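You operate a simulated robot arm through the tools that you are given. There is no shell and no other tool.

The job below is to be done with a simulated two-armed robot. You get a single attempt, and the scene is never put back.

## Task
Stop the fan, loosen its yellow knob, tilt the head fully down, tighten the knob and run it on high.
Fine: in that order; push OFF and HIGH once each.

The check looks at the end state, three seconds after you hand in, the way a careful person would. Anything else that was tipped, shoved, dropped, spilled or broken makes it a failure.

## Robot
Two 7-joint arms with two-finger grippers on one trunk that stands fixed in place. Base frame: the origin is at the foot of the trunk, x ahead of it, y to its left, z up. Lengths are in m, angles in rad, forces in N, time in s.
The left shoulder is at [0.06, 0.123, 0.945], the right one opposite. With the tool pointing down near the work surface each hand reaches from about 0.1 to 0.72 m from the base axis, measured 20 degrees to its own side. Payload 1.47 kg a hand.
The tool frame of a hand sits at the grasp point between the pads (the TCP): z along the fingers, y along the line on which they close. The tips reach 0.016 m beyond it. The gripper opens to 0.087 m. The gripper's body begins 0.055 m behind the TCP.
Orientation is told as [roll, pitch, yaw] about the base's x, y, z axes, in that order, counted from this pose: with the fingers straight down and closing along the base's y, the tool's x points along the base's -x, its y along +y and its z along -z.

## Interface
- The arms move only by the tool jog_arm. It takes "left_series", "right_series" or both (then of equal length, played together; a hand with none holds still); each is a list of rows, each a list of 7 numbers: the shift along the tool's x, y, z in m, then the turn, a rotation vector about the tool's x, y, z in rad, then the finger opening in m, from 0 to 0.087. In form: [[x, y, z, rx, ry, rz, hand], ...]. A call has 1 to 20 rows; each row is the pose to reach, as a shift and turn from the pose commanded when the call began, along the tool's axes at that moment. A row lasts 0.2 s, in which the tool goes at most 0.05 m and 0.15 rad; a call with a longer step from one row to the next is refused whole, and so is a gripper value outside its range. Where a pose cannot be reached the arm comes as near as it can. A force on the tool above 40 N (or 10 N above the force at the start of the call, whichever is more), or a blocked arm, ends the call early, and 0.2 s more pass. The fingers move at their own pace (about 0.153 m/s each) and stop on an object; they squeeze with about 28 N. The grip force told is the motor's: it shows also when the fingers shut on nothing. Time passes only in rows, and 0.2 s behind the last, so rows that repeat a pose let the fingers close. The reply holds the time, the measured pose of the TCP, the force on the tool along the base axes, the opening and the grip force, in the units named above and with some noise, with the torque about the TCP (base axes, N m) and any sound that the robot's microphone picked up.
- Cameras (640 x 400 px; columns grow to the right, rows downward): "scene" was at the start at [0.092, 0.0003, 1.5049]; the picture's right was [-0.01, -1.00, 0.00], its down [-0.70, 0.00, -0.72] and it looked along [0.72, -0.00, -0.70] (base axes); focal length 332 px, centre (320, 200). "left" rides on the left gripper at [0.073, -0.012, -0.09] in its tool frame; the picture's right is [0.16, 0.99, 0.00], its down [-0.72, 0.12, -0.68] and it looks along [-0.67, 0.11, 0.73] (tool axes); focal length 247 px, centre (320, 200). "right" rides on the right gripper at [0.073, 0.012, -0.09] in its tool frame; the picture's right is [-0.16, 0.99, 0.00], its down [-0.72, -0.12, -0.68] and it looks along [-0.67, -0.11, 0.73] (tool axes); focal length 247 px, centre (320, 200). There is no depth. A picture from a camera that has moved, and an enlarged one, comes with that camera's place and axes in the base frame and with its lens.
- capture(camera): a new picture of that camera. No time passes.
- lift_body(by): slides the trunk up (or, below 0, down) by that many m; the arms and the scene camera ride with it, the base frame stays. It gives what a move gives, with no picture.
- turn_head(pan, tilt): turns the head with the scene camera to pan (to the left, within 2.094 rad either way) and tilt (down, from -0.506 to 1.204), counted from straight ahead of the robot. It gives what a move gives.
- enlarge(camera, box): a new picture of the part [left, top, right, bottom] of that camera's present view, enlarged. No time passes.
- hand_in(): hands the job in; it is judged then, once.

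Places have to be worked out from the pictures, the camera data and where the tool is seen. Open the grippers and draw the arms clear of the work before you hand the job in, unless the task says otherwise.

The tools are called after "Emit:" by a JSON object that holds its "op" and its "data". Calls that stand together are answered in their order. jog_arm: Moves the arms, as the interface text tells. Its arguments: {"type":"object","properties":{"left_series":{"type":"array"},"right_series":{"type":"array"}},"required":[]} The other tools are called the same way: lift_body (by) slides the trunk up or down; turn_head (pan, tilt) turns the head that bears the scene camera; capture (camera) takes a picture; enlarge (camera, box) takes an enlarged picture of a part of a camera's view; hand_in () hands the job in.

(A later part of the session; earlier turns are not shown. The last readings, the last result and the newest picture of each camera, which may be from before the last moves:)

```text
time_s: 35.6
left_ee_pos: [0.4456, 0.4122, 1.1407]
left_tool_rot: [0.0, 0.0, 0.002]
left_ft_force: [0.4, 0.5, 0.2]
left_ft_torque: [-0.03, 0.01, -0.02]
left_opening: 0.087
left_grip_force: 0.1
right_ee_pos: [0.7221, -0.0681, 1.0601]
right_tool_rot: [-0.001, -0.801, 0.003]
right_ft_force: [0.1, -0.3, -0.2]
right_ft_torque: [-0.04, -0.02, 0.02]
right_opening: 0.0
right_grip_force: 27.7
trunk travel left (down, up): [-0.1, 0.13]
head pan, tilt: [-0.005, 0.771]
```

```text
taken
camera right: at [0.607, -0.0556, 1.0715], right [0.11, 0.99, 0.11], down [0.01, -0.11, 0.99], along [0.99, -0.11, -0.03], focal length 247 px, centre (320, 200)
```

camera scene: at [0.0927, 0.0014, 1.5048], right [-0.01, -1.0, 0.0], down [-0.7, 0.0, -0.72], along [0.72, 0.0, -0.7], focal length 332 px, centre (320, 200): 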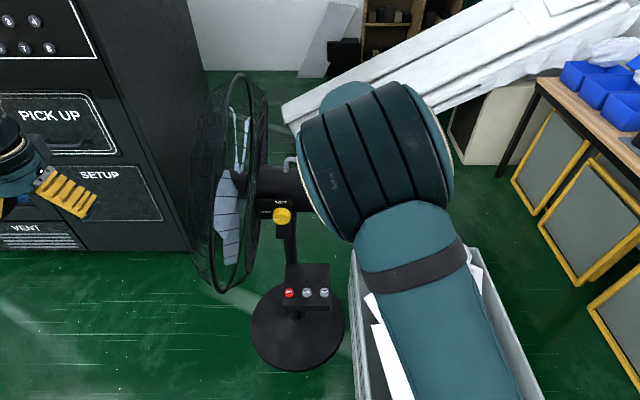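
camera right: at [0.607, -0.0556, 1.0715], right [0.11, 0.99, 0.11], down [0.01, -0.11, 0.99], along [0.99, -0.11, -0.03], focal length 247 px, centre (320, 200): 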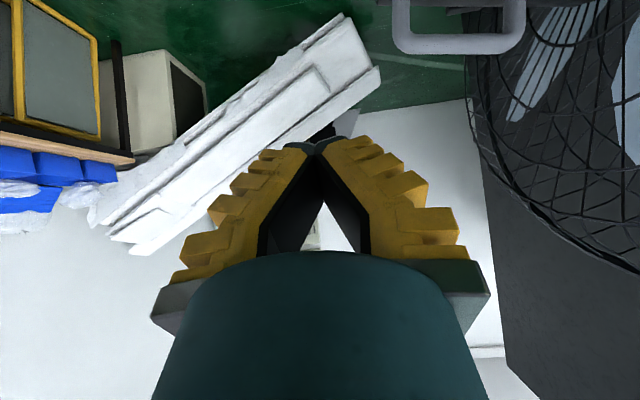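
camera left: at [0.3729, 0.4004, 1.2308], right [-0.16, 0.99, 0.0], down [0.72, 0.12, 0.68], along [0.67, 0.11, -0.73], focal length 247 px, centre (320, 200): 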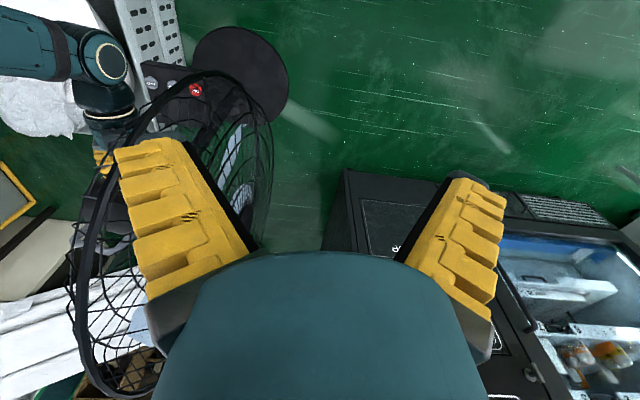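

The right camera confirms the rear leg at ≈ [0.815, 0.005] with its corner at z ≈ 0.942. I lower the closed fingers to the right of that leg (y ≈ −0.065).

Emit:
{"op": "jog_arm", "data": {"right_series": [[0.0064, 0.001, 0.0383, 0, 0, 0, 0], [0.0128, 0.002, 0.0766, 0, 0, 0, 0], [0.0191, 0.003, 0.1148, 0, 0, 0, 0], [0.0255, 0.005, 0.1531, 0, 0, 0, 0]]}}

Emit:
{"op": "capture", "data": {"camera": "scene"}}

Emit:
{"op": "capture", "data": {"camera": "right"}}

Emit:
{"op": "capture", "data": {"camera": "left"}}

```text
time_s: 36.6
left_ee_pos: [0.4434, 0.4118, 1.1414]
left_tool_rot: [0.0, 0.002, 0.002]
left_ft_force: [0.4, -0.3, -0.2]
left_ft_torque: [0.03, 0.02, 0.01]
left_opening: 0.0871
left_grip_force: 0.0
right_ee_pos: [0.8119, -0.0647, 0.9326]
right_tool_rot: [0.0, -0.8, 0.001]
right_ft_force: [0.1, 0.8, 0.0]
right_ft_torque: [0.05, 0.03, -0.03]
right_opening: 0.0001
right_grip_force: 27.9
trunk travel left (down, up): [-0.1, 0.13]
head pan, tilt: [-0.005, 0.771]
```

```text
taken
camera scene: at [0.0927, 0.0001, 1.5048], right [-0.01, -1.0, 0.0], down [-0.7, 0.0, -0.72], along [0.72, 0.0, -0.7], focal length 332 px, centre (320, 200)
```

scene: 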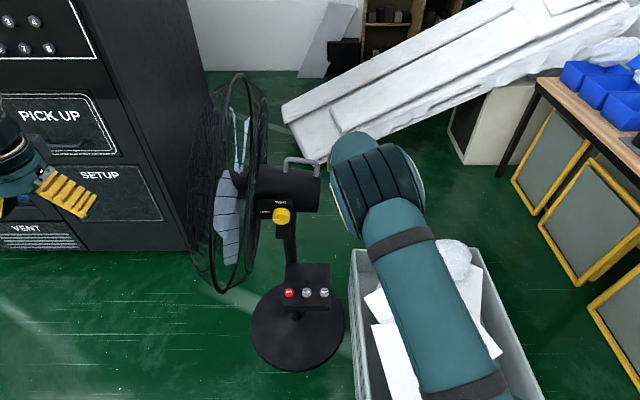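

```text
taken
camera right: at [0.6982, -0.053, 0.9456], right [0.11, 0.99, 0.11], down [0.02, -0.12, 0.99], along [0.99, -0.11, -0.03], focal length 247 px, centre (320, 200)
```

right: 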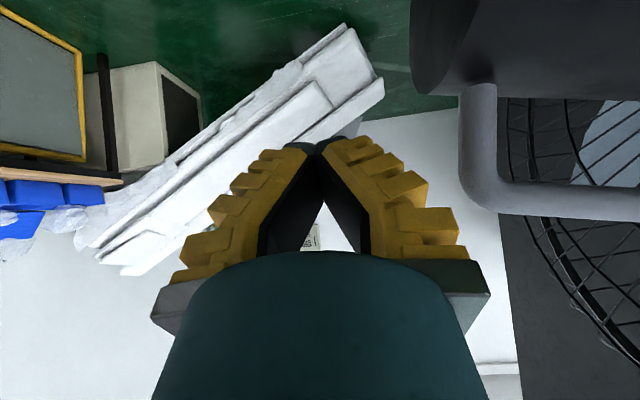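

```text
taken
camera left: at [0.3731, 0.4001, 1.2308], right [-0.16, 0.99, 0.0], down [0.72, 0.12, 0.68], along [0.67, 0.11, -0.73], focal length 247 px, centre (320, 200)
```

left: 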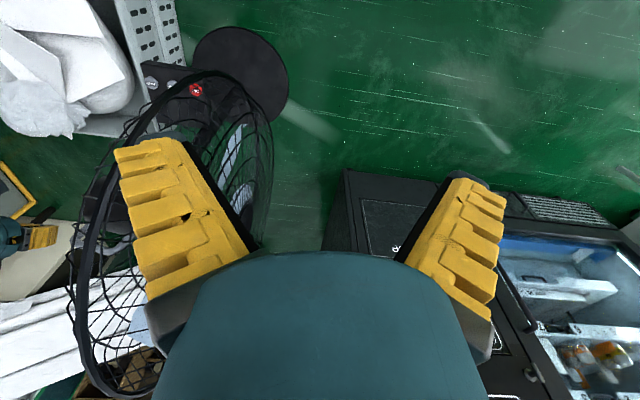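

The fingertips are level with the middle of the rear leg, which is ~7 cm to their left. I move in +y to just short of contact.

Emit:
{"op": "jog_arm", "data": {"right_series": [[0, 0.018, 0, 0, 0, 0, 0], [0, 0.036, 0, 0, 0, 0, 0]]}}

Emit:
{"op": "capture", "data": {"camera": "right"}}

Emit:
{"op": "enlarge", "data": {"camera": "scene", "box": [220, 130, 380, 250]}}

```text
time_s: 37.2
left_ee_pos: [0.4425, 0.4111, 1.1419]
left_tool_rot: [0.001, -0.001, -0.001]
left_ft_force: [1.0, 0.6, 1.0]
left_ft_torque: [0.0, 0.0, 0.0]
left_opening: 0.087
left_grip_force: 0.1
right_ee_pos: [0.813, -0.0318, 0.9346]
right_tool_rot: [0.002, -0.801, -0.003]
right_ft_force: [-2.7, -5.2, 3.7]
right_ft_torque: [0.21, -0.02, 0.14]
right_opening: 0.0
right_grip_force: 27.6
trunk travel left (down, up): [-0.1, 0.13]
head pan, tilt: [-0.005, 0.771]
```

```text
taken
camera right: at [0.6977, -0.0183, 0.947], right [0.11, 0.99, 0.11], down [0.01, -0.12, 0.99], along [0.99, -0.11, -0.03], focal length 247 px, centre (320, 200)
```

right: 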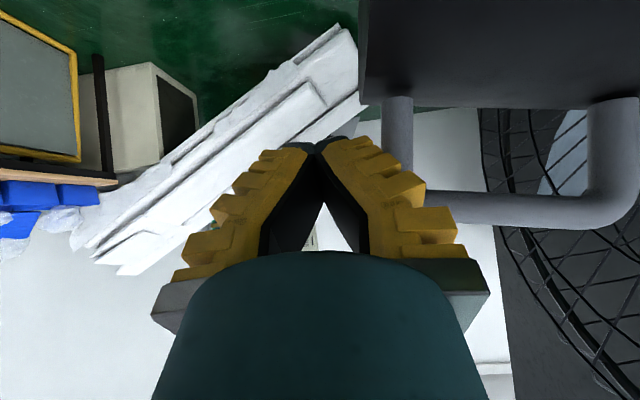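

```text
3.33 times, centred on (300, 190) of scene
camera zoom: at [0.0914, -0.0007, 1.505], right [-0.01, -1.0, 0.0], down [-0.7, 0.0, -0.72], along [0.72, 0.0, -0.7], focal length 1107 px, centre (387, 233)
```

zoom: 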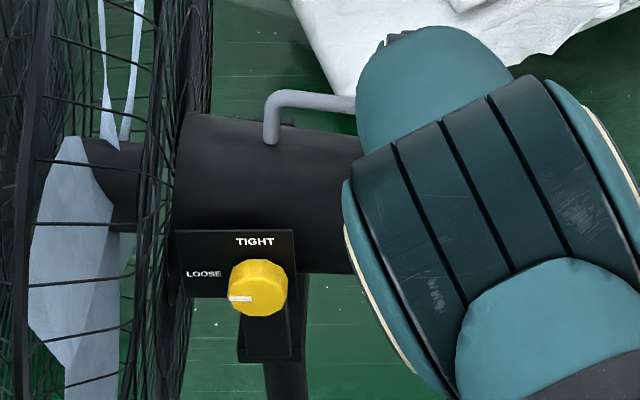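

Contact is made with the handle's rear corner (−5 N in y). I now follow the arc about the pivot (+y and up, with part of the roll), a small bit first, to see the head respond.

Emit:
{"op": "jog_arm", "data": {"right_series": [[-0.0045, 0.0065, -0.0044, 0.021, 0, -0.022, 0], [-0.009, 0.0125, -0.0087, 0.042, 0, -0.043, 0], [-0.0132, 0.0185, -0.0128, 0.063, 0, -0.064, 0]]}}

Emit:
{"op": "capture", "data": {"camera": "right"}}

Emit:
{"op": "enlarge", "data": {"camera": "scene", "box": [220, 130, 380, 250]}}

```text
time_s: 38.0
left_ee_pos: [0.442, 0.4115, 1.1425]
left_tool_rot: [0.0, -0.001, 0.0]
left_ft_force: [-0.2, -0.4, -0.5]
left_ft_torque: [-0.01, 0.0, 0.03]
left_opening: 0.0869
left_grip_force: 0.0
right_ee_pos: [0.8122, -0.0111, 0.9552]
right_tool_rot: [-0.128, -0.798, 0.089]
right_ft_force: [-4.3, -9.2, 9.0]
right_ft_torque: [0.3, -0.01, 0.12]
right_opening: 0.0002
right_grip_force: 27.3
trunk travel left (down, up): [-0.1, 0.13]
head pan, tilt: [-0.005, 0.771]
```

```text
taken
camera right: at [0.6975, 0.0019, 0.9654], right [0.11, 0.99, 0.02], down [0.01, -0.03, 1.0], along [0.99, -0.11, -0.02], focal length 247 px, centre (320, 200)
```

right: 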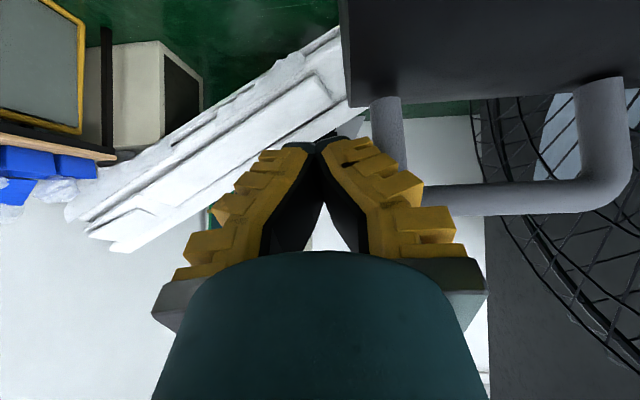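

```text
3.33 times, centred on (300, 190) of scene
camera zoom: at [0.0905, -0.0005, 1.505], right [-0.01, -1.0, 0.0], down [-0.7, 0.0, -0.72], along [0.72, 0.0, -0.7], focal length 1107 px, centre (387, 233)
```

zoom: 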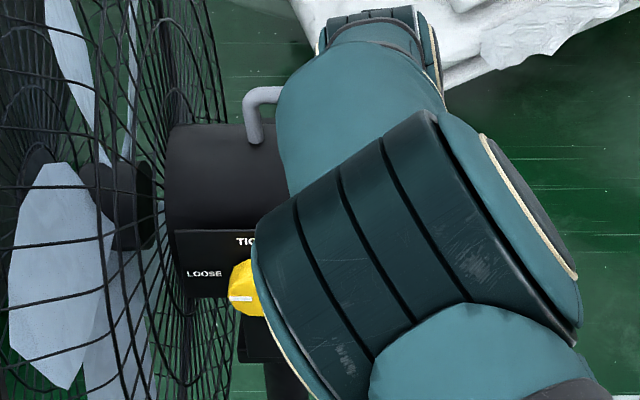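

The head is turning (handle and cage moved, plate and knob stay), about 0.18 rad so far with ~10 N. I continue along the arc without further roll.

Emit:
{"op": "jog_arm", "data": {"right_series": [[-0.005, 0.0049, -0.0048, 0, 0, 0, 0], [-0.0096, 0.0097, -0.0094, 0, 0, 0, 0], [-0.0137, 0.015, -0.0133, 0, 0, 0, 0], [-0.0176, 0.0206, -0.017, 0, 0, 0, 0]]}}

Emit:
{"op": "capture", "data": {"camera": "right"}}

Emit:
{"op": "capture", "data": {"camera": "scene"}}

```text
time_s: 39.0
left_ee_pos: [0.4429, 0.4119, 1.1415]
left_tool_rot: [-0.001, 0.0, 0.001]
left_ft_force: [0.4, 0.5, -1.0]
left_ft_torque: [0.02, 0.03, 0.0]
left_opening: 0.0872
left_grip_force: 0.0
right_ee_pos: [0.8128, 0.0113, 0.9753]
right_tool_rot: [-0.129, -0.794, 0.092]
right_ft_force: [-1.8, -4.5, -3.3]
right_ft_torque: [-0.12, -0.01, 0.09]
right_opening: 0.0
right_grip_force: 27.7
trunk travel left (down, up): [-0.1, 0.13]
head pan, tilt: [-0.005, 0.771]
```

```text
taken
camera right: at [0.6984, 0.0241, 0.9849], right [0.11, 0.99, 0.02], down [0.02, -0.03, 1.0], along [0.99, -0.11, -0.02], focal length 247 px, centre (320, 200)
```

right: 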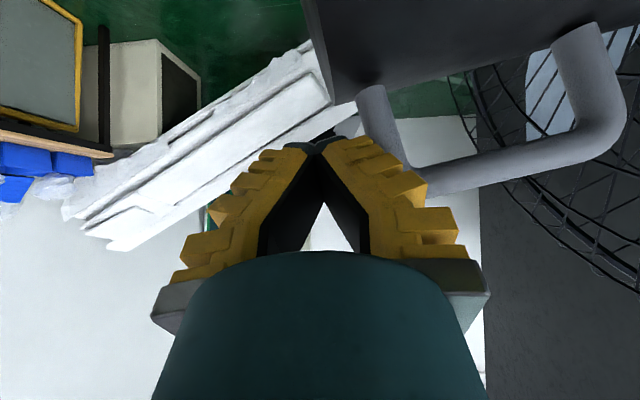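

```text
taken
camera scene: at [0.0921, -0.0004, 1.5048], right [-0.01, -1.0, 0.0], down [-0.7, 0.0, -0.72], along [0.72, 0.0, -0.7], focal length 332 px, centre (320, 200)
```

scene: 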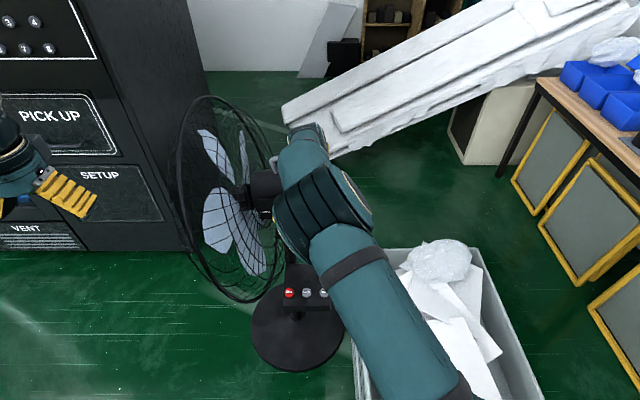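

The head is now tilted about 0.4 rad from its start, with light force. I continue along the arc another 0.2 rad, watching for the stop.

Emit:
{"op": "jog_arm", "data": {"right_series": [[-0.0033, 0.0061, -0.0032, 0, 0, 0, 0], [-0.0066, 0.0122, -0.0064, 0, 0, 0, 0], [-0.0095, 0.0188, -0.0092, 0, 0, 0, 0], [-0.0123, 0.0254, -0.012, 0, 0, 0, 0]]}}

Emit:
{"op": "capture", "data": {"camera": "right"}}

Emit:
{"op": "capture", "data": {"camera": "scene"}}

```text
time_s: 39.7
left_ee_pos: [0.4432, 0.4128, 1.1409]
left_tool_rot: [0.001, 0.0, 0.001]
left_ft_force: [0.2, 0.5, -1.1]
left_ft_torque: [0.0, 0.01, -0.01]
left_opening: 0.087
left_grip_force: 0.1
right_ee_pos: [0.8123, 0.0127, 0.9773]
right_tool_rot: [-0.151, -0.784, 0.089]
right_ft_force: [0.9, -10.9, 0.8]
right_ft_torque: [-0.06, -0.02, 0.02]
right_opening: 0.0
right_grip_force: 28.1
trunk travel left (down, up): [-0.1, 0.13]
head pan, tilt: [-0.005, 0.771]
stopped in row 3 (right hand): the force on the tool passed its limit at 43 N (the readings are from after the stop); the commanded pose is now the measured one
```

```text
taken
camera right: at [0.6987, 0.0274, 0.99], right [0.13, 0.99, 0.01], down [0.03, -0.01, 1.0], along [0.99, -0.13, -0.03], focal length 247 px, centre (320, 200)
```

right: 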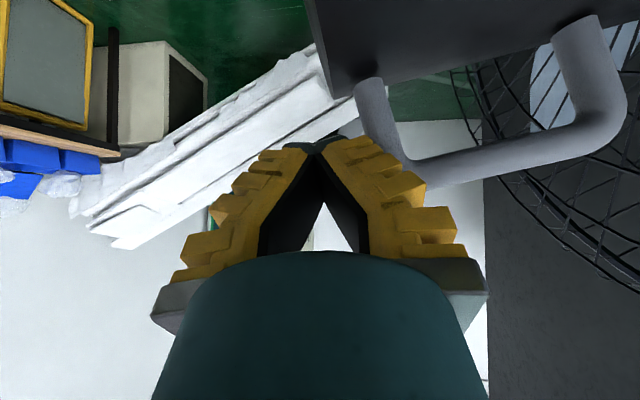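

```text
taken
camera scene: at [0.0918, 0.0012, 1.505], right [-0.01, -1.0, 0.0], down [-0.7, 0.0, -0.72], along [0.72, 0.0, -0.7], focal length 332 px, centre (320, 200)
```

scene: 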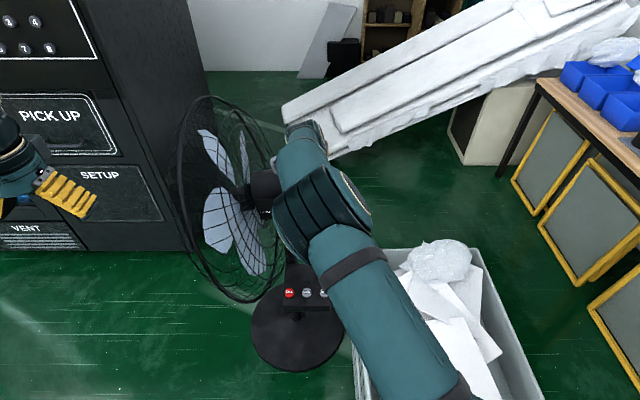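

The push met a hard stop (43 N) after about 0.46 rad of travel: the handle bar slopes −16° now, and the fan base hasn't shifted. I press once more, gently, to confirm this is the head's end stop rather than a jam.

Emit:
{"op": "jog_arm", "data": {"right_series": [[-0.0007, 0.0019, -0.0007, 0, 0, 0, 0], [-0.0013, 0.0038, -0.0014, 0, 0, 0, 0]]}}

Emit:
{"op": "capture", "data": {"camera": "right"}}

Emit:
{"op": "capture", "data": {"camera": "left"}}

Emit:
{"op": "enlarge", "data": {"camera": "scene", "box": [160, 80, 360, 320]}}

```text
time_s: 40.3
left_ee_pos: [0.4426, 0.4094, 1.1432]
left_tool_rot: [0.001, 0.0, 0.0]
left_ft_force: [-0.3, -0.7, -0.5]
left_ft_torque: [0.0, 0.01, -0.01]
left_opening: 0.0869
left_grip_force: 0.1
right_ee_pos: [0.8127, 0.0137, 0.9783]
right_tool_rot: [-0.144, -0.78, 0.086]
right_ft_force: [-0.5, -28.8, -3.9]
right_ft_torque: [-0.3, -0.02, 0.13]
right_opening: 0.0
right_grip_force: 27.0
trunk travel left (down, up): [-0.1, 0.13]
head pan, tilt: [-0.005, 0.771]
```

```text
taken
camera right: at [0.6989, 0.0282, 0.9902], right [0.13, 0.99, 0.01], down [0.03, -0.01, 1.0], along [0.99, -0.13, -0.03], focal length 247 px, centre (320, 200)
```

right: 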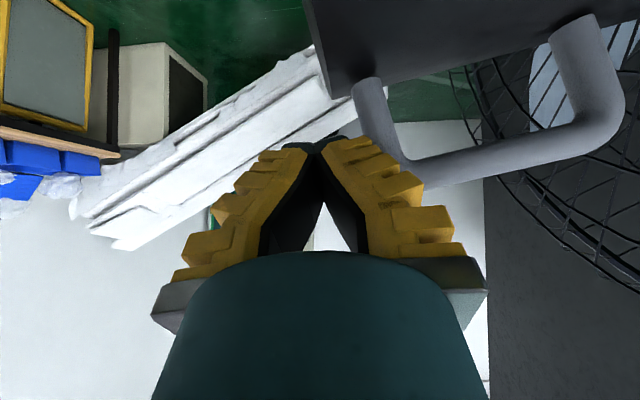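

```text
taken
camera left: at [0.3729, 0.3973, 1.2318], right [-0.16, 0.99, 0.0], down [0.72, 0.11, 0.68], along [0.67, 0.11, -0.73], focal length 247 px, centre (320, 200)
```

left: 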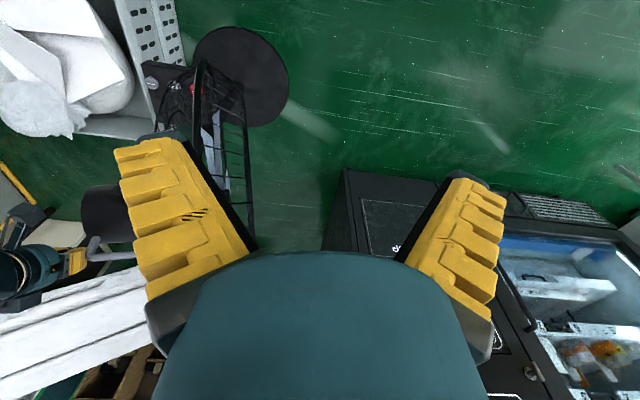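

```text
1.67 times, centred on (260, 200) of scene
camera zoom: at [0.0924, -0.0034, 1.5048], right [-0.01, -1.0, 0.0], down [-0.7, 0.01, -0.72], along [0.72, 0.0, -0.7], focal length 554 px, centre (420, 200)
```

zoom: 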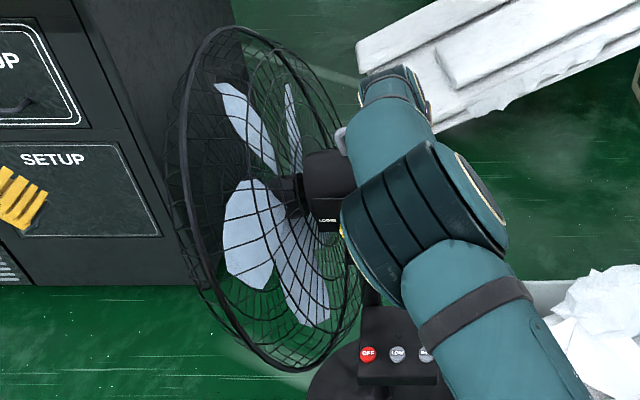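

4 mm of extra push gave only ~1 mm and 29 N, so the head is at its end stop. I release slowly and watch whether the head stays down.

Emit:
{"op": "jog_arm", "data": {"right_series": [[0.0006, -0.01, 0.0009, 0, 0, 0, 0], [0.0012, -0.02, 0.0018, 0, 0, 0, 0], [0.0025, -0.04, 0.0035, 0, 0, 0, 0]]}}

Emit:
{"op": "capture", "data": {"camera": "right"}}

Emit:
{"op": "enlarge", "data": {"camera": "scene", "box": [160, 80, 360, 320]}}

```text
time_s: 41.1
left_ee_pos: [0.443, 0.4124, 1.1414]
left_tool_rot: [0.001, 0.0, 0.0]
left_ft_force: [0.3, -0.2, 0.4]
left_ft_torque: [0.01, -0.03, 0.01]
left_opening: 0.0873
left_grip_force: 0.0
right_ee_pos: [0.8125, -0.0193, 0.9802]
right_tool_rot: [-0.141, -0.785, 0.09]
right_ft_force: [0.3, 0.8, -0.7]
right_ft_torque: [-0.06, 0.01, 0.01]
right_opening: 0.0
right_grip_force: 27.8
trunk travel left (down, up): [-0.1, 0.13]
head pan, tilt: [-0.005, 0.771]
```

```text
taken
camera right: at [0.6984, -0.0044, 0.992], right [0.12, 0.99, 0.01], down [0.03, -0.02, 1.0], along [0.99, -0.12, -0.03], focal length 247 px, centre (320, 200)
```

right: 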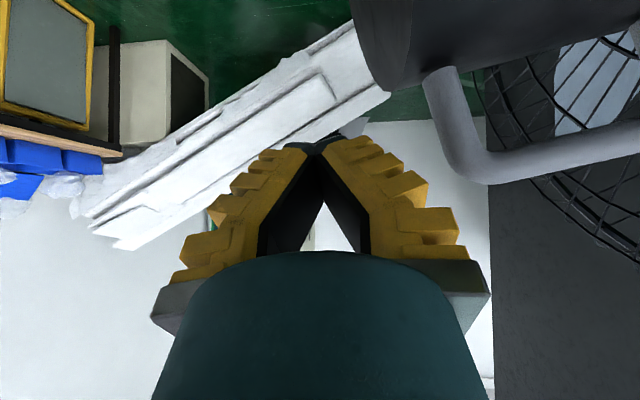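

```text
1.67 times, centred on (260, 200) of scene
camera zoom: at [0.0917, 0.0004, 1.5049], right [-0.01, -1.0, 0.0], down [-0.7, 0.0, -0.72], along [0.72, 0.0, -0.7], focal length 554 px, centre (420, 200)
```

zoom: 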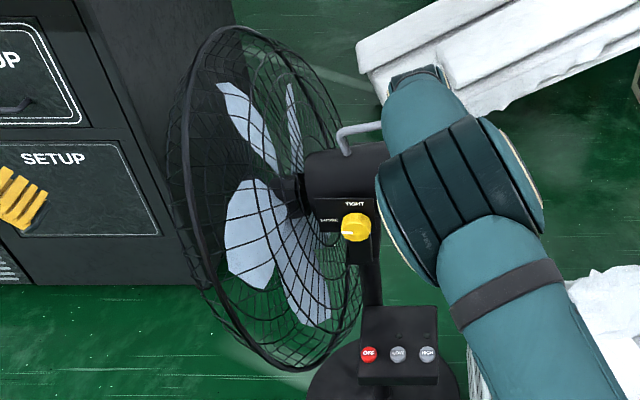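

The head stays down at its stop by itself (rear handle corner unchanged at ≈ [0.053, 0.976]). I retreat up and back from the handle, returning to the horizontal hand pose at [0.571, −0.05, 1.05].

Emit:
{"op": "jog_arm", "data": {"right_series": [[0, -0.005, -0.04, 0, 0, 0, 0], [0, -0.01, -0.08, 0, 0, 0, 0], [0, -0.015, -0.12, 0, 0, 0, 0], [0.0203, -0.019, -0.1364, -0.0098, -0.1302, 0.0157, 0], [0.0405, -0.0229, -0.1527, -0.0196, -0.2603, 0.0314, 0], [0.0608, -0.0269, -0.1691, -0.0294, -0.3905, 0.0471, 0], [0.081, -0.0308, -0.1854, -0.0391, -0.5207, 0.0628, 0], [0.1013, -0.0348, -0.2018, -0.0489, -0.6508, 0.0785, 0], [0.1215, -0.0387, -0.2181, -0.0587, -0.781, 0.0942, 0]]}}

Emit:
{"op": "capture", "data": {"camera": "scene"}}

Emit:
{"op": "enlarge", "data": {"camera": "scene", "box": [170, 80, 370, 320]}}

Emit:
{"op": "capture", "data": {"camera": "right"}}

```text
time_s: 43.1
left_ee_pos: [0.4448, 0.4122, 1.1416]
left_tool_rot: [0.0, -0.001, -0.001]
left_ft_force: [-0.9, -0.3, -0.2]
left_ft_torque: [0.04, 0.01, 0.0]
left_opening: 0.087
left_grip_force: 0.1
right_ee_pos: [0.5704, -0.0508, 1.0519]
right_tool_rot: [1.542, -1.564, -1.534]
right_ft_force: [0.3, -0.2, 0.9]
right_ft_torque: [0.0, 0.02, 0.02]
right_opening: 0.0
right_grip_force: 27.7
trunk travel left (down, up): [-0.1, 0.13]
head pan, tilt: [-0.005, 0.771]
```

```text
taken
camera scene: at [0.0921, 0.0002, 1.5049], right [-0.01, -1.0, 0.0], down [-0.7, 0.0, -0.72], along [0.72, 0.0, -0.7], focal length 332 px, centre (320, 200)
```

scene: 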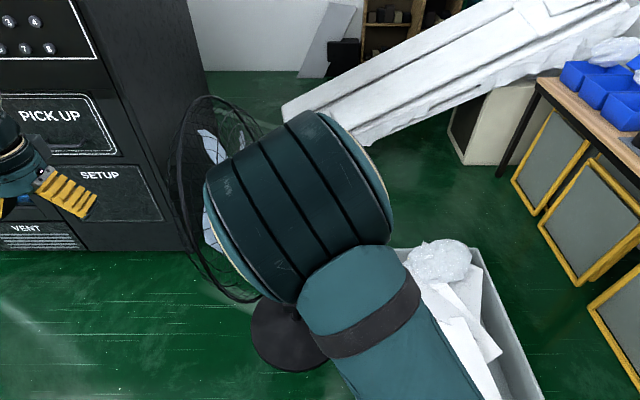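

```text
1.67 times, centred on (270, 200) of scene
camera zoom: at [0.0921, 0.0002, 1.5049], right [-0.01, -1.0, 0.0], down [-0.7, 0.0, -0.72], along [0.72, 0.0, -0.7], focal length 554 px, centre (403, 200)
```

zoom: 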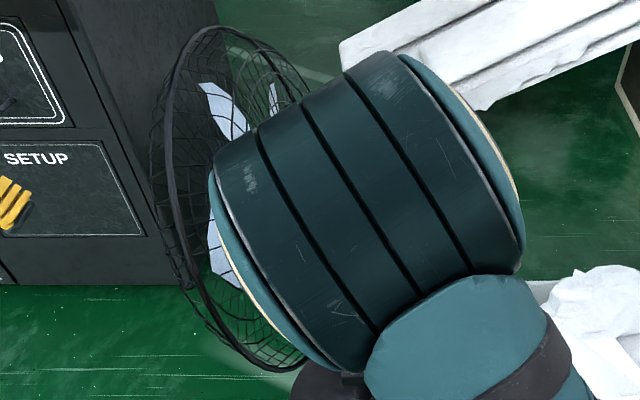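

```text
taken
camera right: at [0.482, -0.0377, 0.9801], right [-0.01, 0.99, 0.16], down [-0.68, -0.12, 0.72], along [0.73, -0.11, 0.67], focal length 247 px, centre (320, 200)
```

right: 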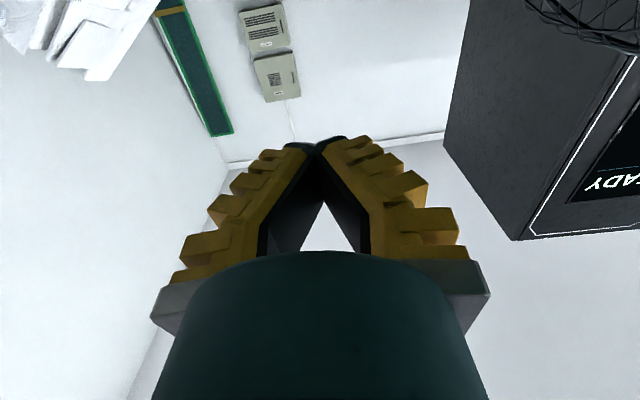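

The elbow is now high and leaning left. To get it back to the right as before, I lower the hand while yawing it +0.5 rad, then check.

Emit:
{"op": "jog_arm", "data": {"right_series": [[0.03, 0.01, -0.006, -0.1, 0, 0, 0], [0.06, 0.02, -0.012, -0.2, 0, 0, 0], [0.09, 0.03, -0.018, -0.3, 0, 0, 0.02], [0.12, 0.04, -0.024, -0.4, 0, 0, 0.04], [0.15, 0.05, -0.03, -0.5, 0, 0, 0.056]]}}

Emit:
{"op": "capture", "data": {"camera": "scene"}}

Emit:
{"op": "capture", "data": {"camera": "right"}}

```text
time_s: 44.3
left_ee_pos: [0.4442, 0.4117, 1.1414]
left_tool_rot: [0.0, 0.001, 0.001]
left_ft_force: [-0.4, -0.3, 0.0]
left_ft_torque: [-0.01, 0.01, 0.03]
left_opening: 0.0869
left_grip_force: 0.0
right_ee_pos: [0.542, 0.0005, 0.9]
right_tool_rot: [1.918, -1.564, -1.409]
right_ft_force: [0.0, -0.2, 0.5]
right_ft_torque: [-0.01, 0.0, 0.02]
right_opening: 0.0607
right_grip_force: 3.7
trunk travel left (down, up): [-0.1, 0.13]
head pan, tilt: [-0.005, 0.771]
```

```text
taken
camera scene: at [0.0927, 0.0, 1.5048], right [-0.01, -1.0, 0.0], down [-0.7, 0.0, -0.72], along [0.72, 0.0, -0.7], focal length 332 px, centre (320, 200)
```

scene: 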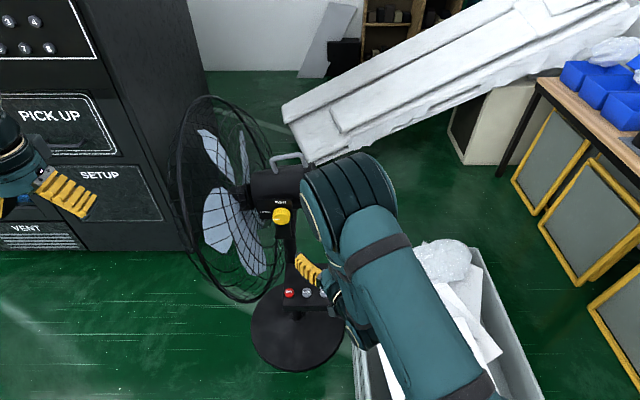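

```text
taken
camera right: at [0.4584, -0.0315, 0.829], right [-0.48, 0.86, 0.16], down [-0.54, -0.44, 0.72], along [0.69, 0.26, 0.67], focal length 247 px, centre (320, 200)
```

right: 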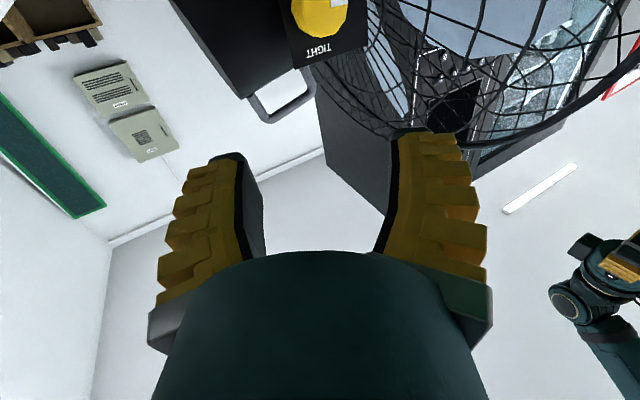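

The elbow is on the right again and the fan is in view. I enlarge to check knob and head before regrasping.

Emit:
{"op": "enlarge", "data": {"camera": "scene", "box": [170, 80, 370, 320]}}

Emit:
{"op": "enlarge", "data": {"camera": "scene", "box": [230, 140, 340, 240]}}

```text
1.67 times, centred on (270, 200) of scene
camera zoom: at [0.0927, 0.0, 1.5048], right [-0.01, -1.0, 0.0], down [-0.7, 0.0, -0.72], along [0.72, 0.0, -0.7], focal length 554 px, centre (403, 200)
```

zoom: 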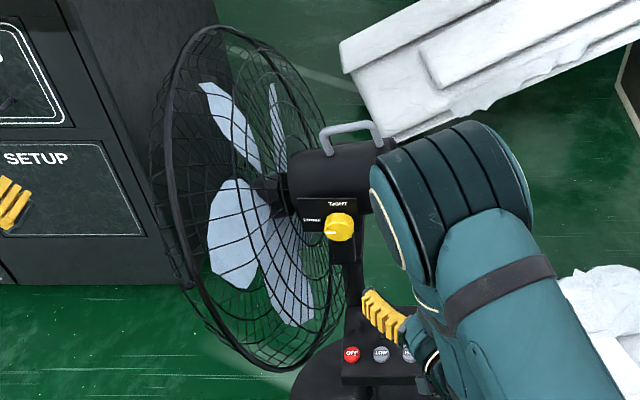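

```text
4.00 times, centred on (285, 190) of scene
camera zoom: at [0.0927, 0.0, 1.5048], right [-0.01, -1.0, 0.0], down [-0.7, 0.0, -0.72], along [0.72, 0.0, -0.7], focal length 1328 px, centre (460, 240)
```

zoom: 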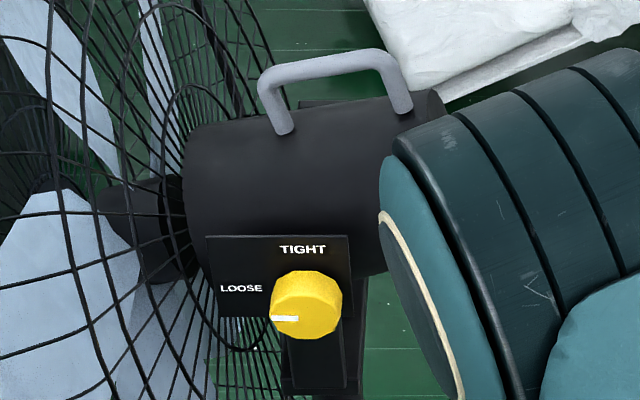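

Head is clearly down at its stop and the knob is at LOOSE. I bring the hand back to the knob's axis (yaw 0, y = 0.085, x = 0.58) with the narrow opening.

Emit:
{"op": "jog_arm", "data": {"right_series": [[0.0128, 0.014, 0.0187, 0.125, 0, 0, 0.056], [0.0255, 0.028, 0.0375, 0.25, 0, 0, 0.056], [0.0383, 0.0419, 0.0562, 0.375, 0, 0, 0.056], [0.051, 0.0559, 0.0749, 0.5, 0, 0, 0.056]]}}

Emit:
{"op": "capture", "data": {"camera": "scene"}}

Emit:
{"op": "capture", "data": {"camera": "right"}}

```text
time_s: 45.3
left_ee_pos: [0.444, 0.4134, 1.1416]
left_tool_rot: [0.0, 0.001, -0.001]
left_ft_force: [0.7, 0.5, 0.3]
left_ft_torque: [0.01, 0.02, 0.03]
left_opening: 0.0871
left_grip_force: 0.0
right_ee_pos: [0.58, 0.0873, 0.8503]
right_tool_rot: [1.121, -1.565, -1.113]
right_ft_force: [-0.8, -0.6, 0.5]
right_ft_torque: [0.0, 0.01, -0.01]
right_opening: 0.0609
right_grip_force: 3.6
trunk travel left (down, up): [-0.1, 0.13]
head pan, tilt: [-0.005, 0.771]
```

```text
taken
camera scene: at [0.0922, 0.0007, 1.5048], right [-0.01, -1.0, 0.0], down [-0.7, 0.0, -0.72], along [0.72, 0.0, -0.7], focal length 332 px, centre (320, 200)
```

scene: 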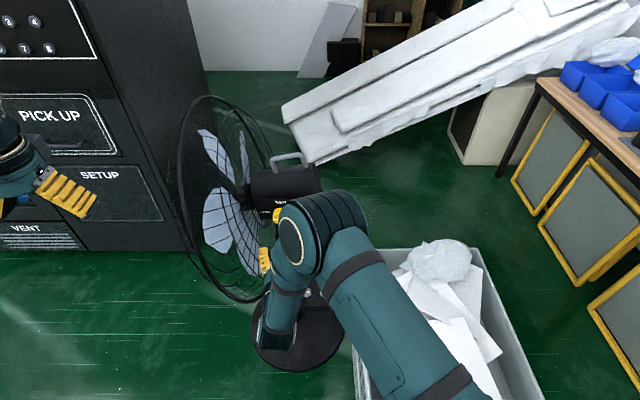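

```text
taken
camera right: at [0.4904, 0.0992, 0.7795], right [0.0, 0.99, 0.16], down [-0.68, -0.12, 0.72], along [0.74, -0.11, 0.67], focal length 247 px, centre (320, 200)
```

right: 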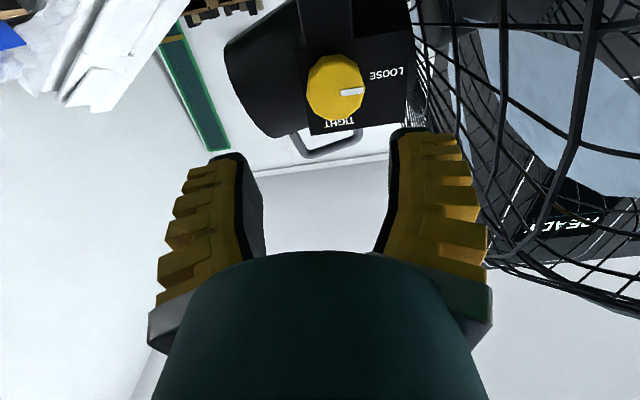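

Now I advance to x ≈ 0.65 on the knob axis while rolling the hand to −0.8, the start of the tightening stroke.

Emit:
{"op": "jog_arm", "data": {"right_series": [[0.0, 0.002, 0.012, 0, 0, -0.13, 0.056], [0.0, 0.004, 0.024, 0, 0, -0.27, 0.056], [0.001, 0.006, 0.036, 0, 0, -0.4, 0.056], [0.001, 0.008, 0.048, 0, 0, -0.54, 0.056], [0.001, 0.0105, 0.06, 0, 0, -0.67, 0.056], [0.001, 0.0125, 0.07, 0, 0, -0.8, 0.056]]}}

Emit:
{"op": "capture", "data": {"camera": "scene"}}

Emit:
{"op": "capture", "data": {"camera": "right"}}

Emit:
{"op": "capture", "data": {"camera": "left"}}

```text
time_s: 46.7
left_ee_pos: [0.4417, 0.4122, 1.1419]
left_tool_rot: [0.001, 0.0, -0.001]
left_ft_force: [0.8, 0.7, 0.9]
left_ft_torque: [-0.02, -0.01, -0.03]
left_opening: 0.0871
left_grip_force: 0.0
right_ee_pos: [0.6496, 0.0998, 0.8497]
right_tool_rot: [-1.57, -0.774, 1.576]
right_ft_force: [0.2, -1.3, -0.2]
right_ft_torque: [0.03, 0.01, 0.01]
right_opening: 0.061
right_grip_force: 3.8
trunk travel left (down, up): [-0.1, 0.13]
head pan, tilt: [-0.005, 0.771]
```

```text
taken
camera scene: at [0.092, 0.0003, 1.5049], right [-0.01, -1.0, 0.0], down [-0.7, 0.0, -0.72], along [0.72, 0.0, -0.7], focal length 332 px, centre (320, 200)
```

scene: 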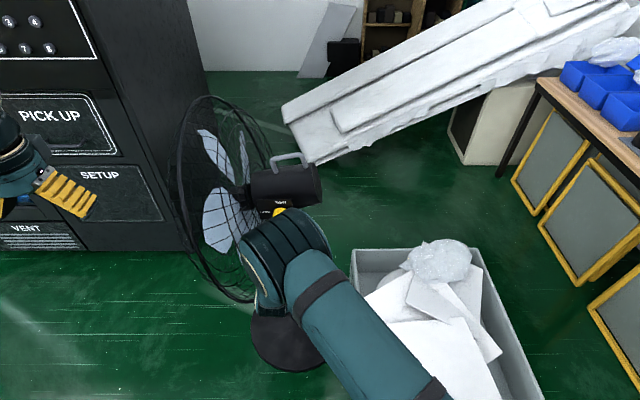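

```text
taken
camera right: at [0.5609, 0.0558, 0.7922], right [-0.01, 0.8, -0.6], down [-0.68, 0.43, 0.59], along [0.73, 0.41, 0.55], focal length 247 px, centre (320, 200)
```

right: 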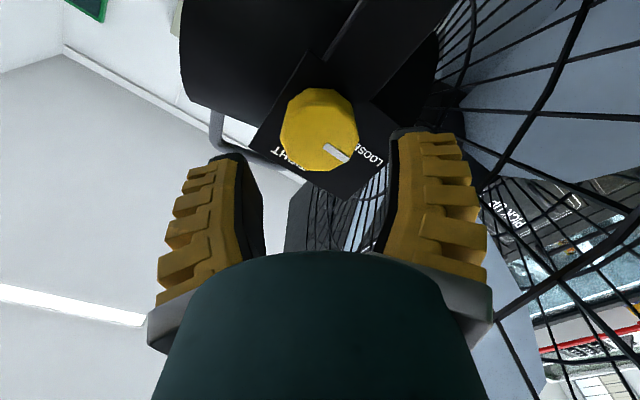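

```text
taken
camera left: at [0.3725, 0.4004, 1.2309], right [-0.16, 0.99, 0.0], down [0.72, 0.12, 0.68], along [0.67, 0.11, -0.73], focal length 247 px, centre (320, 200)
```

left: 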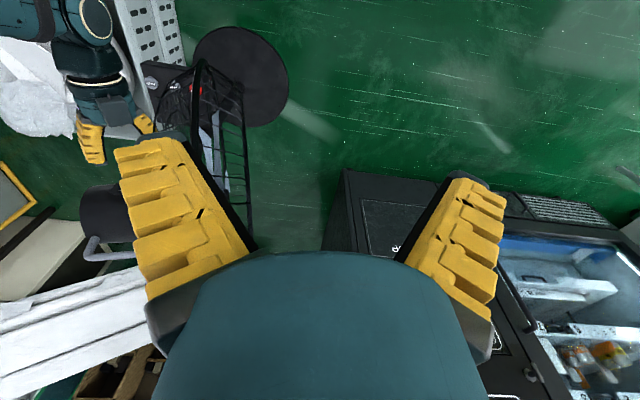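

Centred on the knob (R view: knob at col 319, fingertips mid ≈ 317). I advance 4.6 cm and grip.

Emit:
{"op": "jog_arm", "data": {"right_series": [[0, 0, 0.016, 0, 0, 0, 0.056], [0, 0, 0.032, 0, 0, 0, 0.056], [0, 0, 0.046, 0, 0, 0, 0.056], [0, 0, 0.046, 0, 0, 0, 0.045], [0, 0, 0.046, 0, 0, 0, 0.03], [0, 0, 0.046, 0, 0, 0, 0.01]]}}

Emit:
{"op": "capture", "data": {"camera": "right"}}

```text
time_s: 48.1
left_ee_pos: [0.4422, 0.4123, 1.1422]
left_tool_rot: [0.002, -0.001, 0.001]
left_ft_force: [-0.3, -0.4, 0.6]
left_ft_torque: [-0.03, 0.0, -0.01]
left_opening: 0.0869
left_grip_force: 0.1
right_ee_pos: [0.6949, 0.0992, 0.85]
right_tool_rot: [-1.569, -0.777, 1.575]
right_ft_force: [-3.7, -0.7, 0.9]
right_ft_torque: [0.01, 0.02, -0.08]
right_opening: 0.0405
right_grip_force: 30.0
trunk travel left (down, up): [-0.1, 0.13]
head pan, tilt: [-0.005, 0.771]
```

```text
taken
camera right: at [0.6068, 0.0562, 0.7924], right [-0.01, 0.8, -0.59], down [-0.68, 0.43, 0.59], along [0.73, 0.41, 0.55], focal length 247 px, centre (320, 200)
```

right: 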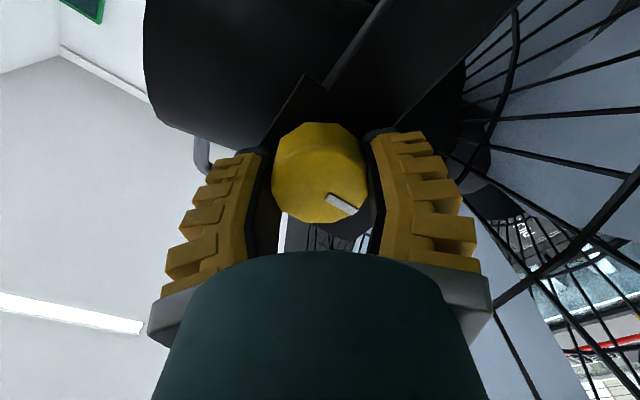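

Good centred grip with little side load. I turn clockwise (+z) 0.9 rad toward TIGHT in steps.

Emit:
{"op": "jog_arm", "data": {"right_series": [[0, 0, 0, 0, 0, 0.1, 0.01], [0, 0, 0, 0, 0, 0.2, 0.01], [0, 0, 0, 0, 0, 0.3, 0.01], [0, 0, 0, 0, 0, 0.4, 0.01], [0, 0, 0, 0, 0, 0.5, 0.01], [0, 0, 0, 0, 0, 0.6, 0.01], [0, 0, 0, 0, 0, 0.7, 0.01], [0, 0, 0, 0, 0, 0.8, 0.01], [0, 0, 0, 0, 0, 0.88, 0.01]]}}

Emit:
{"op": "capture", "data": {"camera": "right"}}

Emit:
{"op": "capture", "data": {"camera": "scene"}}

```text
time_s: 50.1
left_ee_pos: [0.4431, 0.4114, 1.1415]
left_tool_rot: [-0.002, 0.0, -0.001]
left_ft_force: [0.2, 0.8, -0.2]
left_ft_torque: [0.01, 0.01, 0.03]
left_opening: 0.0874
left_grip_force: 0.1
right_ee_pos: [0.6958, 0.0997, 0.8502]
right_tool_rot: [1.562, -1.483, -1.558]
right_ft_force: [-2.8, -0.6, 3.6]
right_ft_torque: [-0.03, -0.03, -0.08]
right_opening: 0.0392
right_grip_force: 30.2
trunk travel left (down, up): [-0.1, 0.13]
head pan, tilt: [-0.005, 0.771]
```

```text
taken
camera right: at [0.6062, 0.1178, 0.7802], right [-0.01, 0.97, 0.24], down [-0.68, -0.18, 0.71], along [0.73, -0.16, 0.66], focal length 247 px, centre (320, 200)
```

right: 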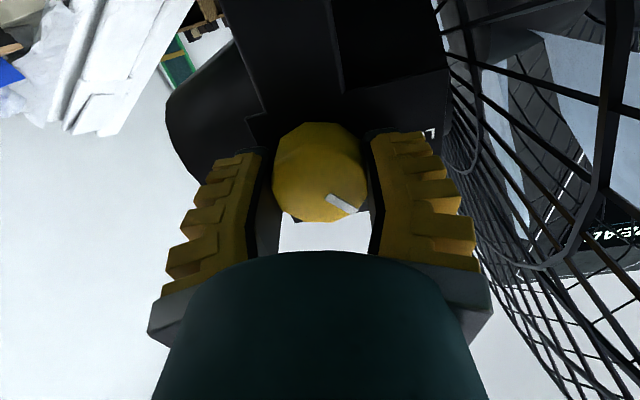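

```text
taken
camera scene: at [0.0914, 0.0001, 1.5049], right [-0.01, -1.0, 0.0], down [-0.7, 0.0, -0.72], along [0.72, 0.0, -0.7], focal length 332 px, centre (320, 200)
```

scene: 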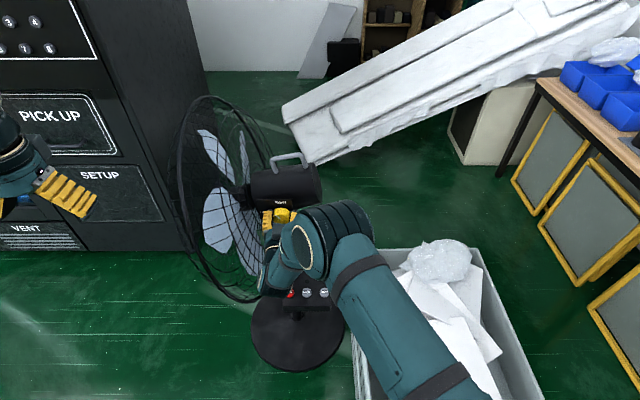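

The knob followed (0.88 rad done). I release, back off 4.5 cm, roll back to about −0.66, and advance to re-grip.

Emit:
{"op": "jog_arm", "data": {"right_series": [[0, 0, 0, 0, 0, 0, 0.04], [0, 0, 0, 0, 0, 0, 0.056], [0, 0, 0, 0, 0, 0, 0.056], [0, 0, -0.015, 0, 0, 0, 0.056], [0, 0, -0.03, 0, 0, 0, 0.056], [0, 0, -0.045, 0, 0, 0, 0.056], [0, 0, -0.045, 0, 0, -0.13, 0.056], [0, 0, -0.045, 0, 0, -0.26, 0.056], [0, 0, -0.045, 0, 0, -0.39, 0.056], [0, 0, -0.045, 0, 0, -0.52, 0.056], [0, 0, -0.045, 0, 0, -0.65, 0.056], [0, 0, -0.045, 0, 0, -0.75, 0.056]]}}

Emit:
{"op": "capture", "data": {"camera": "right"}}

Emit:
{"op": "capture", "data": {"camera": "scene"}}

```text
time_s: 52.7
left_ee_pos: [0.4444, 0.4121, 1.1414]
left_tool_rot: [-0.001, 0.001, 0.0]
left_ft_force: [0.7, 0.8, -1.0]
left_ft_torque: [0.04, 0.01, -0.02]
left_opening: 0.0866
left_grip_force: 0.0
right_ee_pos: [0.6499, 0.0997, 0.849]
right_tool_rot: [-1.57, -0.904, 1.576]
right_ft_force: [0.4, 0.4, -0.4]
right_ft_torque: [-0.02, 0.0, -0.01]
right_opening: 0.0611
right_grip_force: 3.3
trunk travel left (down, up): [-0.1, 0.13]
head pan, tilt: [-0.005, 0.771]
```

```text
taken
camera right: at [0.5619, 0.0634, 0.7868], right [-0.01, 0.87, -0.49], down [-0.68, 0.35, 0.64], along [0.73, 0.34, 0.59], focal length 247 px, centre (320, 200)
```

right: 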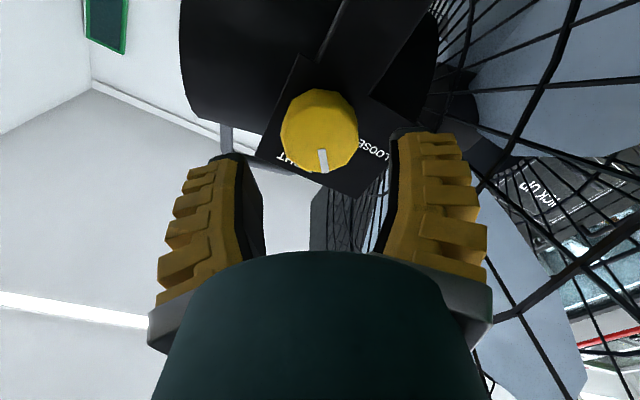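

```text
taken
camera scene: at [0.092, 0.0003, 1.5049], right [-0.01, -1.0, 0.0], down [-0.7, 0.0, -0.72], along [0.72, 0.0, -0.7], focal length 332 px, centre (320, 200)
```

scene: 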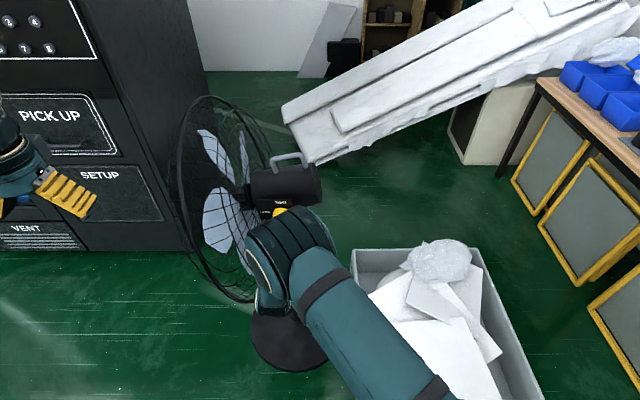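

The pointer now stands roughly midway to TIGHT. I advance, grip and turn the remaining ~0.7 rad.

Emit:
{"op": "jog_arm", "data": {"right_series": [[0, 0, 0.016, 0, 0, 0, 0.056], [0, 0, 0.032, 0, 0, 0, 0.056], [0, 0, 0.046, 0, 0, 0, 0.056], [0, 0, 0.046, 0, 0, 0, 0.045], [0, 0, 0.046, 0, 0, 0, 0.03], [0, 0, 0.046, 0, 0, 0, 0.01], [0, 0, 0.046, 0, 0, 0, 0.01], [0, 0, 0.046, 0, 0, 0.1, 0.01], [0, 0, 0.046, 0, 0, 0.2, 0.01], [0, 0, 0.046, 0, 0, 0.3, 0.01], [0, 0, 0.046, 0, 0, 0.4, 0.01], [0, 0, 0.046, 0, 0, 0.5, 0.01], [0, 0, 0.046, 0, 0, 0.6, 0.01]]}}

Emit:
{"op": "capture", "data": {"camera": "right"}}

Emit:
{"op": "enlarge", "data": {"camera": "scene", "box": [230, 140, 340, 240]}}

```text
time_s: 55.5
left_ee_pos: [0.4426, 0.4128, 1.1431]
left_tool_rot: [0.0, 0.001, -0.001]
left_ft_force: [-0.3, -0.3, 0.7]
left_ft_torque: [0.01, 0.01, 0.02]
left_opening: 0.087
left_grip_force: 0.0
right_ee_pos: [0.6963, 0.1007, 0.8491]
right_tool_rot: [-1.543, -1.508, 1.551]
right_ft_force: [-12.0, -0.5, -2.8]
right_ft_torque: [-0.02, -0.13, 0.03]
right_opening: 0.0399
right_grip_force: 30.0
trunk travel left (down, up): [-0.1, 0.13]
head pan, tilt: [-0.005, 0.771]
```

```text
taken
camera right: at [0.6069, 0.1069, 0.778], right [-0.01, 1.0, 0.1], down [-0.68, -0.07, 0.73], along [0.73, -0.06, 0.68], focal length 247 px, centre (320, 200)
```

right: 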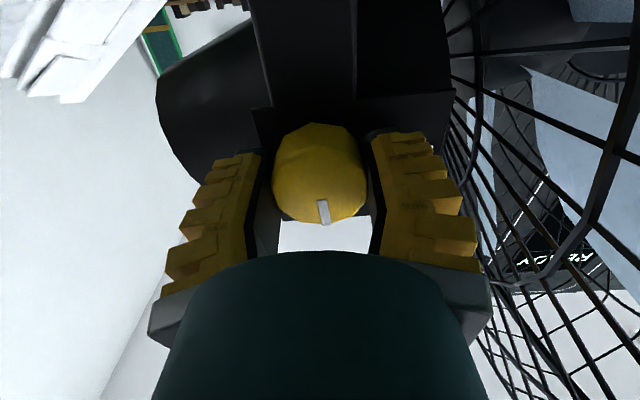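

```text
4.00 times, centred on (285, 190) of scene
camera zoom: at [0.0911, 0.0002, 1.5049], right [-0.01, -1.0, 0.0], down [-0.7, 0.0, -0.72], along [0.72, 0.0, -0.7], focal length 1328 px, centre (460, 240)
```

zoom: 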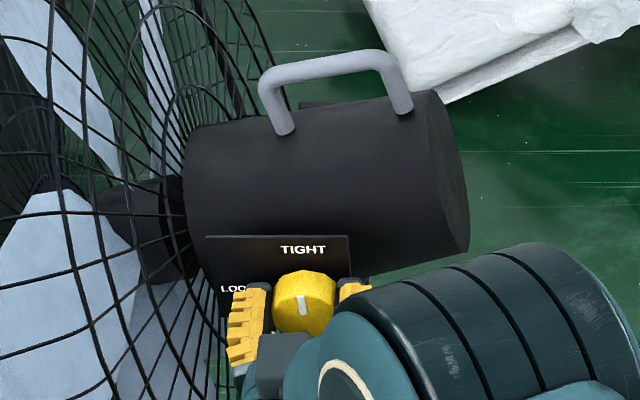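

The pointer is nearly at TIGHT. I turn further in small steps until the stop's counter-torque appears.

Emit:
{"op": "jog_arm", "data": {"right_series": [[0, 0, 0, 0, 0, 0.06, 0.01], [0, 0, 0, 0, 0, 0.12, 0.01]]}}

Emit:
{"op": "enlarge", "data": {"camera": "scene", "box": [230, 140, 340, 240]}}

```text
time_s: 56.1
left_ee_pos: [0.4422, 0.4119, 1.142]
left_tool_rot: [0.0, -0.001, 0.0]
left_ft_force: [0.4, -0.9, -0.3]
left_ft_torque: [-0.01, 0.03, 0.01]
left_opening: 0.087
left_grip_force: 0.1
right_ee_pos: [0.6966, 0.0995, 0.8501]
right_tool_rot: [1.549, -1.515, -1.543]
right_ft_force: [-10.8, 0.5, -1.2]
right_ft_torque: [-0.19, 0.08, -0.09]
right_opening: 0.0389
right_grip_force: 30.3
trunk travel left (down, up): [-0.1, 0.13]
head pan, tilt: [-0.005, 0.771]
```

```text
4.00 times, centred on (285, 190) of scene
camera zoom: at [0.0911, 0.0004, 1.5049], right [-0.01, -1.0, 0.0], down [-0.7, 0.0, -0.72], along [0.72, 0.0, -0.7], focal length 1328 px, centre (460, 240)
```

zoom: 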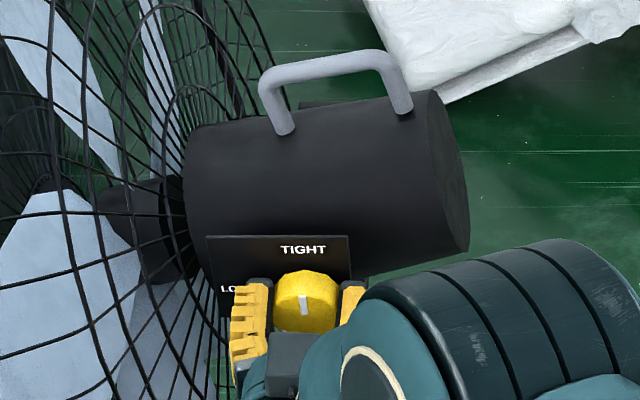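

Counter-torque −0.19 N·m has appeared. A bit more turn to be firmly at the TIGHT stop.

Emit:
{"op": "jog_arm", "data": {"right_series": [[0, 0, 0, 0, 0, 0.05, 0.0], [0, 0, 0, 0, 0, 0.09, 0.0], [0, 0, 0, 0, 0, 0.09, 0.0]]}}

Emit:
{"op": "enlarge", "data": {"camera": "right", "box": [240, 100, 400, 240]}}

```text
time_s: 56.9
left_ee_pos: [0.4436, 0.4122, 1.1413]
left_tool_rot: [0.0, 0.001, 0.001]
left_ft_force: [0.6, -0.4, -0.3]
left_ft_torque: [0.01, -0.03, 0.01]
left_opening: 0.0868
left_grip_force: 0.1
right_ee_pos: [0.697, 0.0995, 0.8501]
right_tool_rot: [1.562, -1.425, -1.559]
right_ft_force: [-7.4, 0.1, -2.0]
right_ft_torque: [-0.29, -0.05, 0.0]
right_opening: 0.0377
right_grip_force: 29.9
trunk travel left (down, up): [-0.1, 0.13]
head pan, tilt: [-0.005, 0.771]
```

```text
2.86 times, centred on (320, 170) of right
camera zoom: at [0.6075, 0.1221, 0.7813], right [-0.01, 0.95, 0.3], down [-0.68, -0.22, 0.7], along [0.73, -0.2, 0.65], focal length 706 px, centre (320, 286)
```

zoom: 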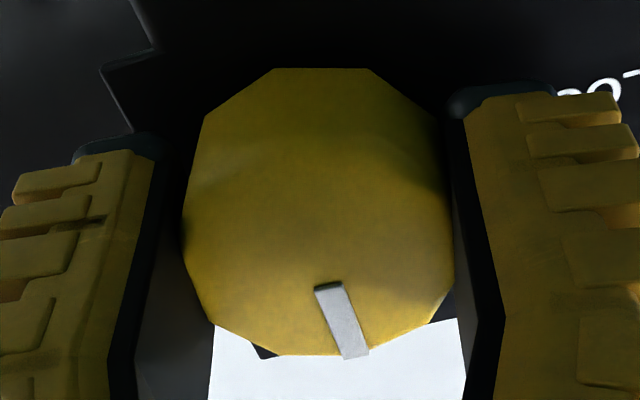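

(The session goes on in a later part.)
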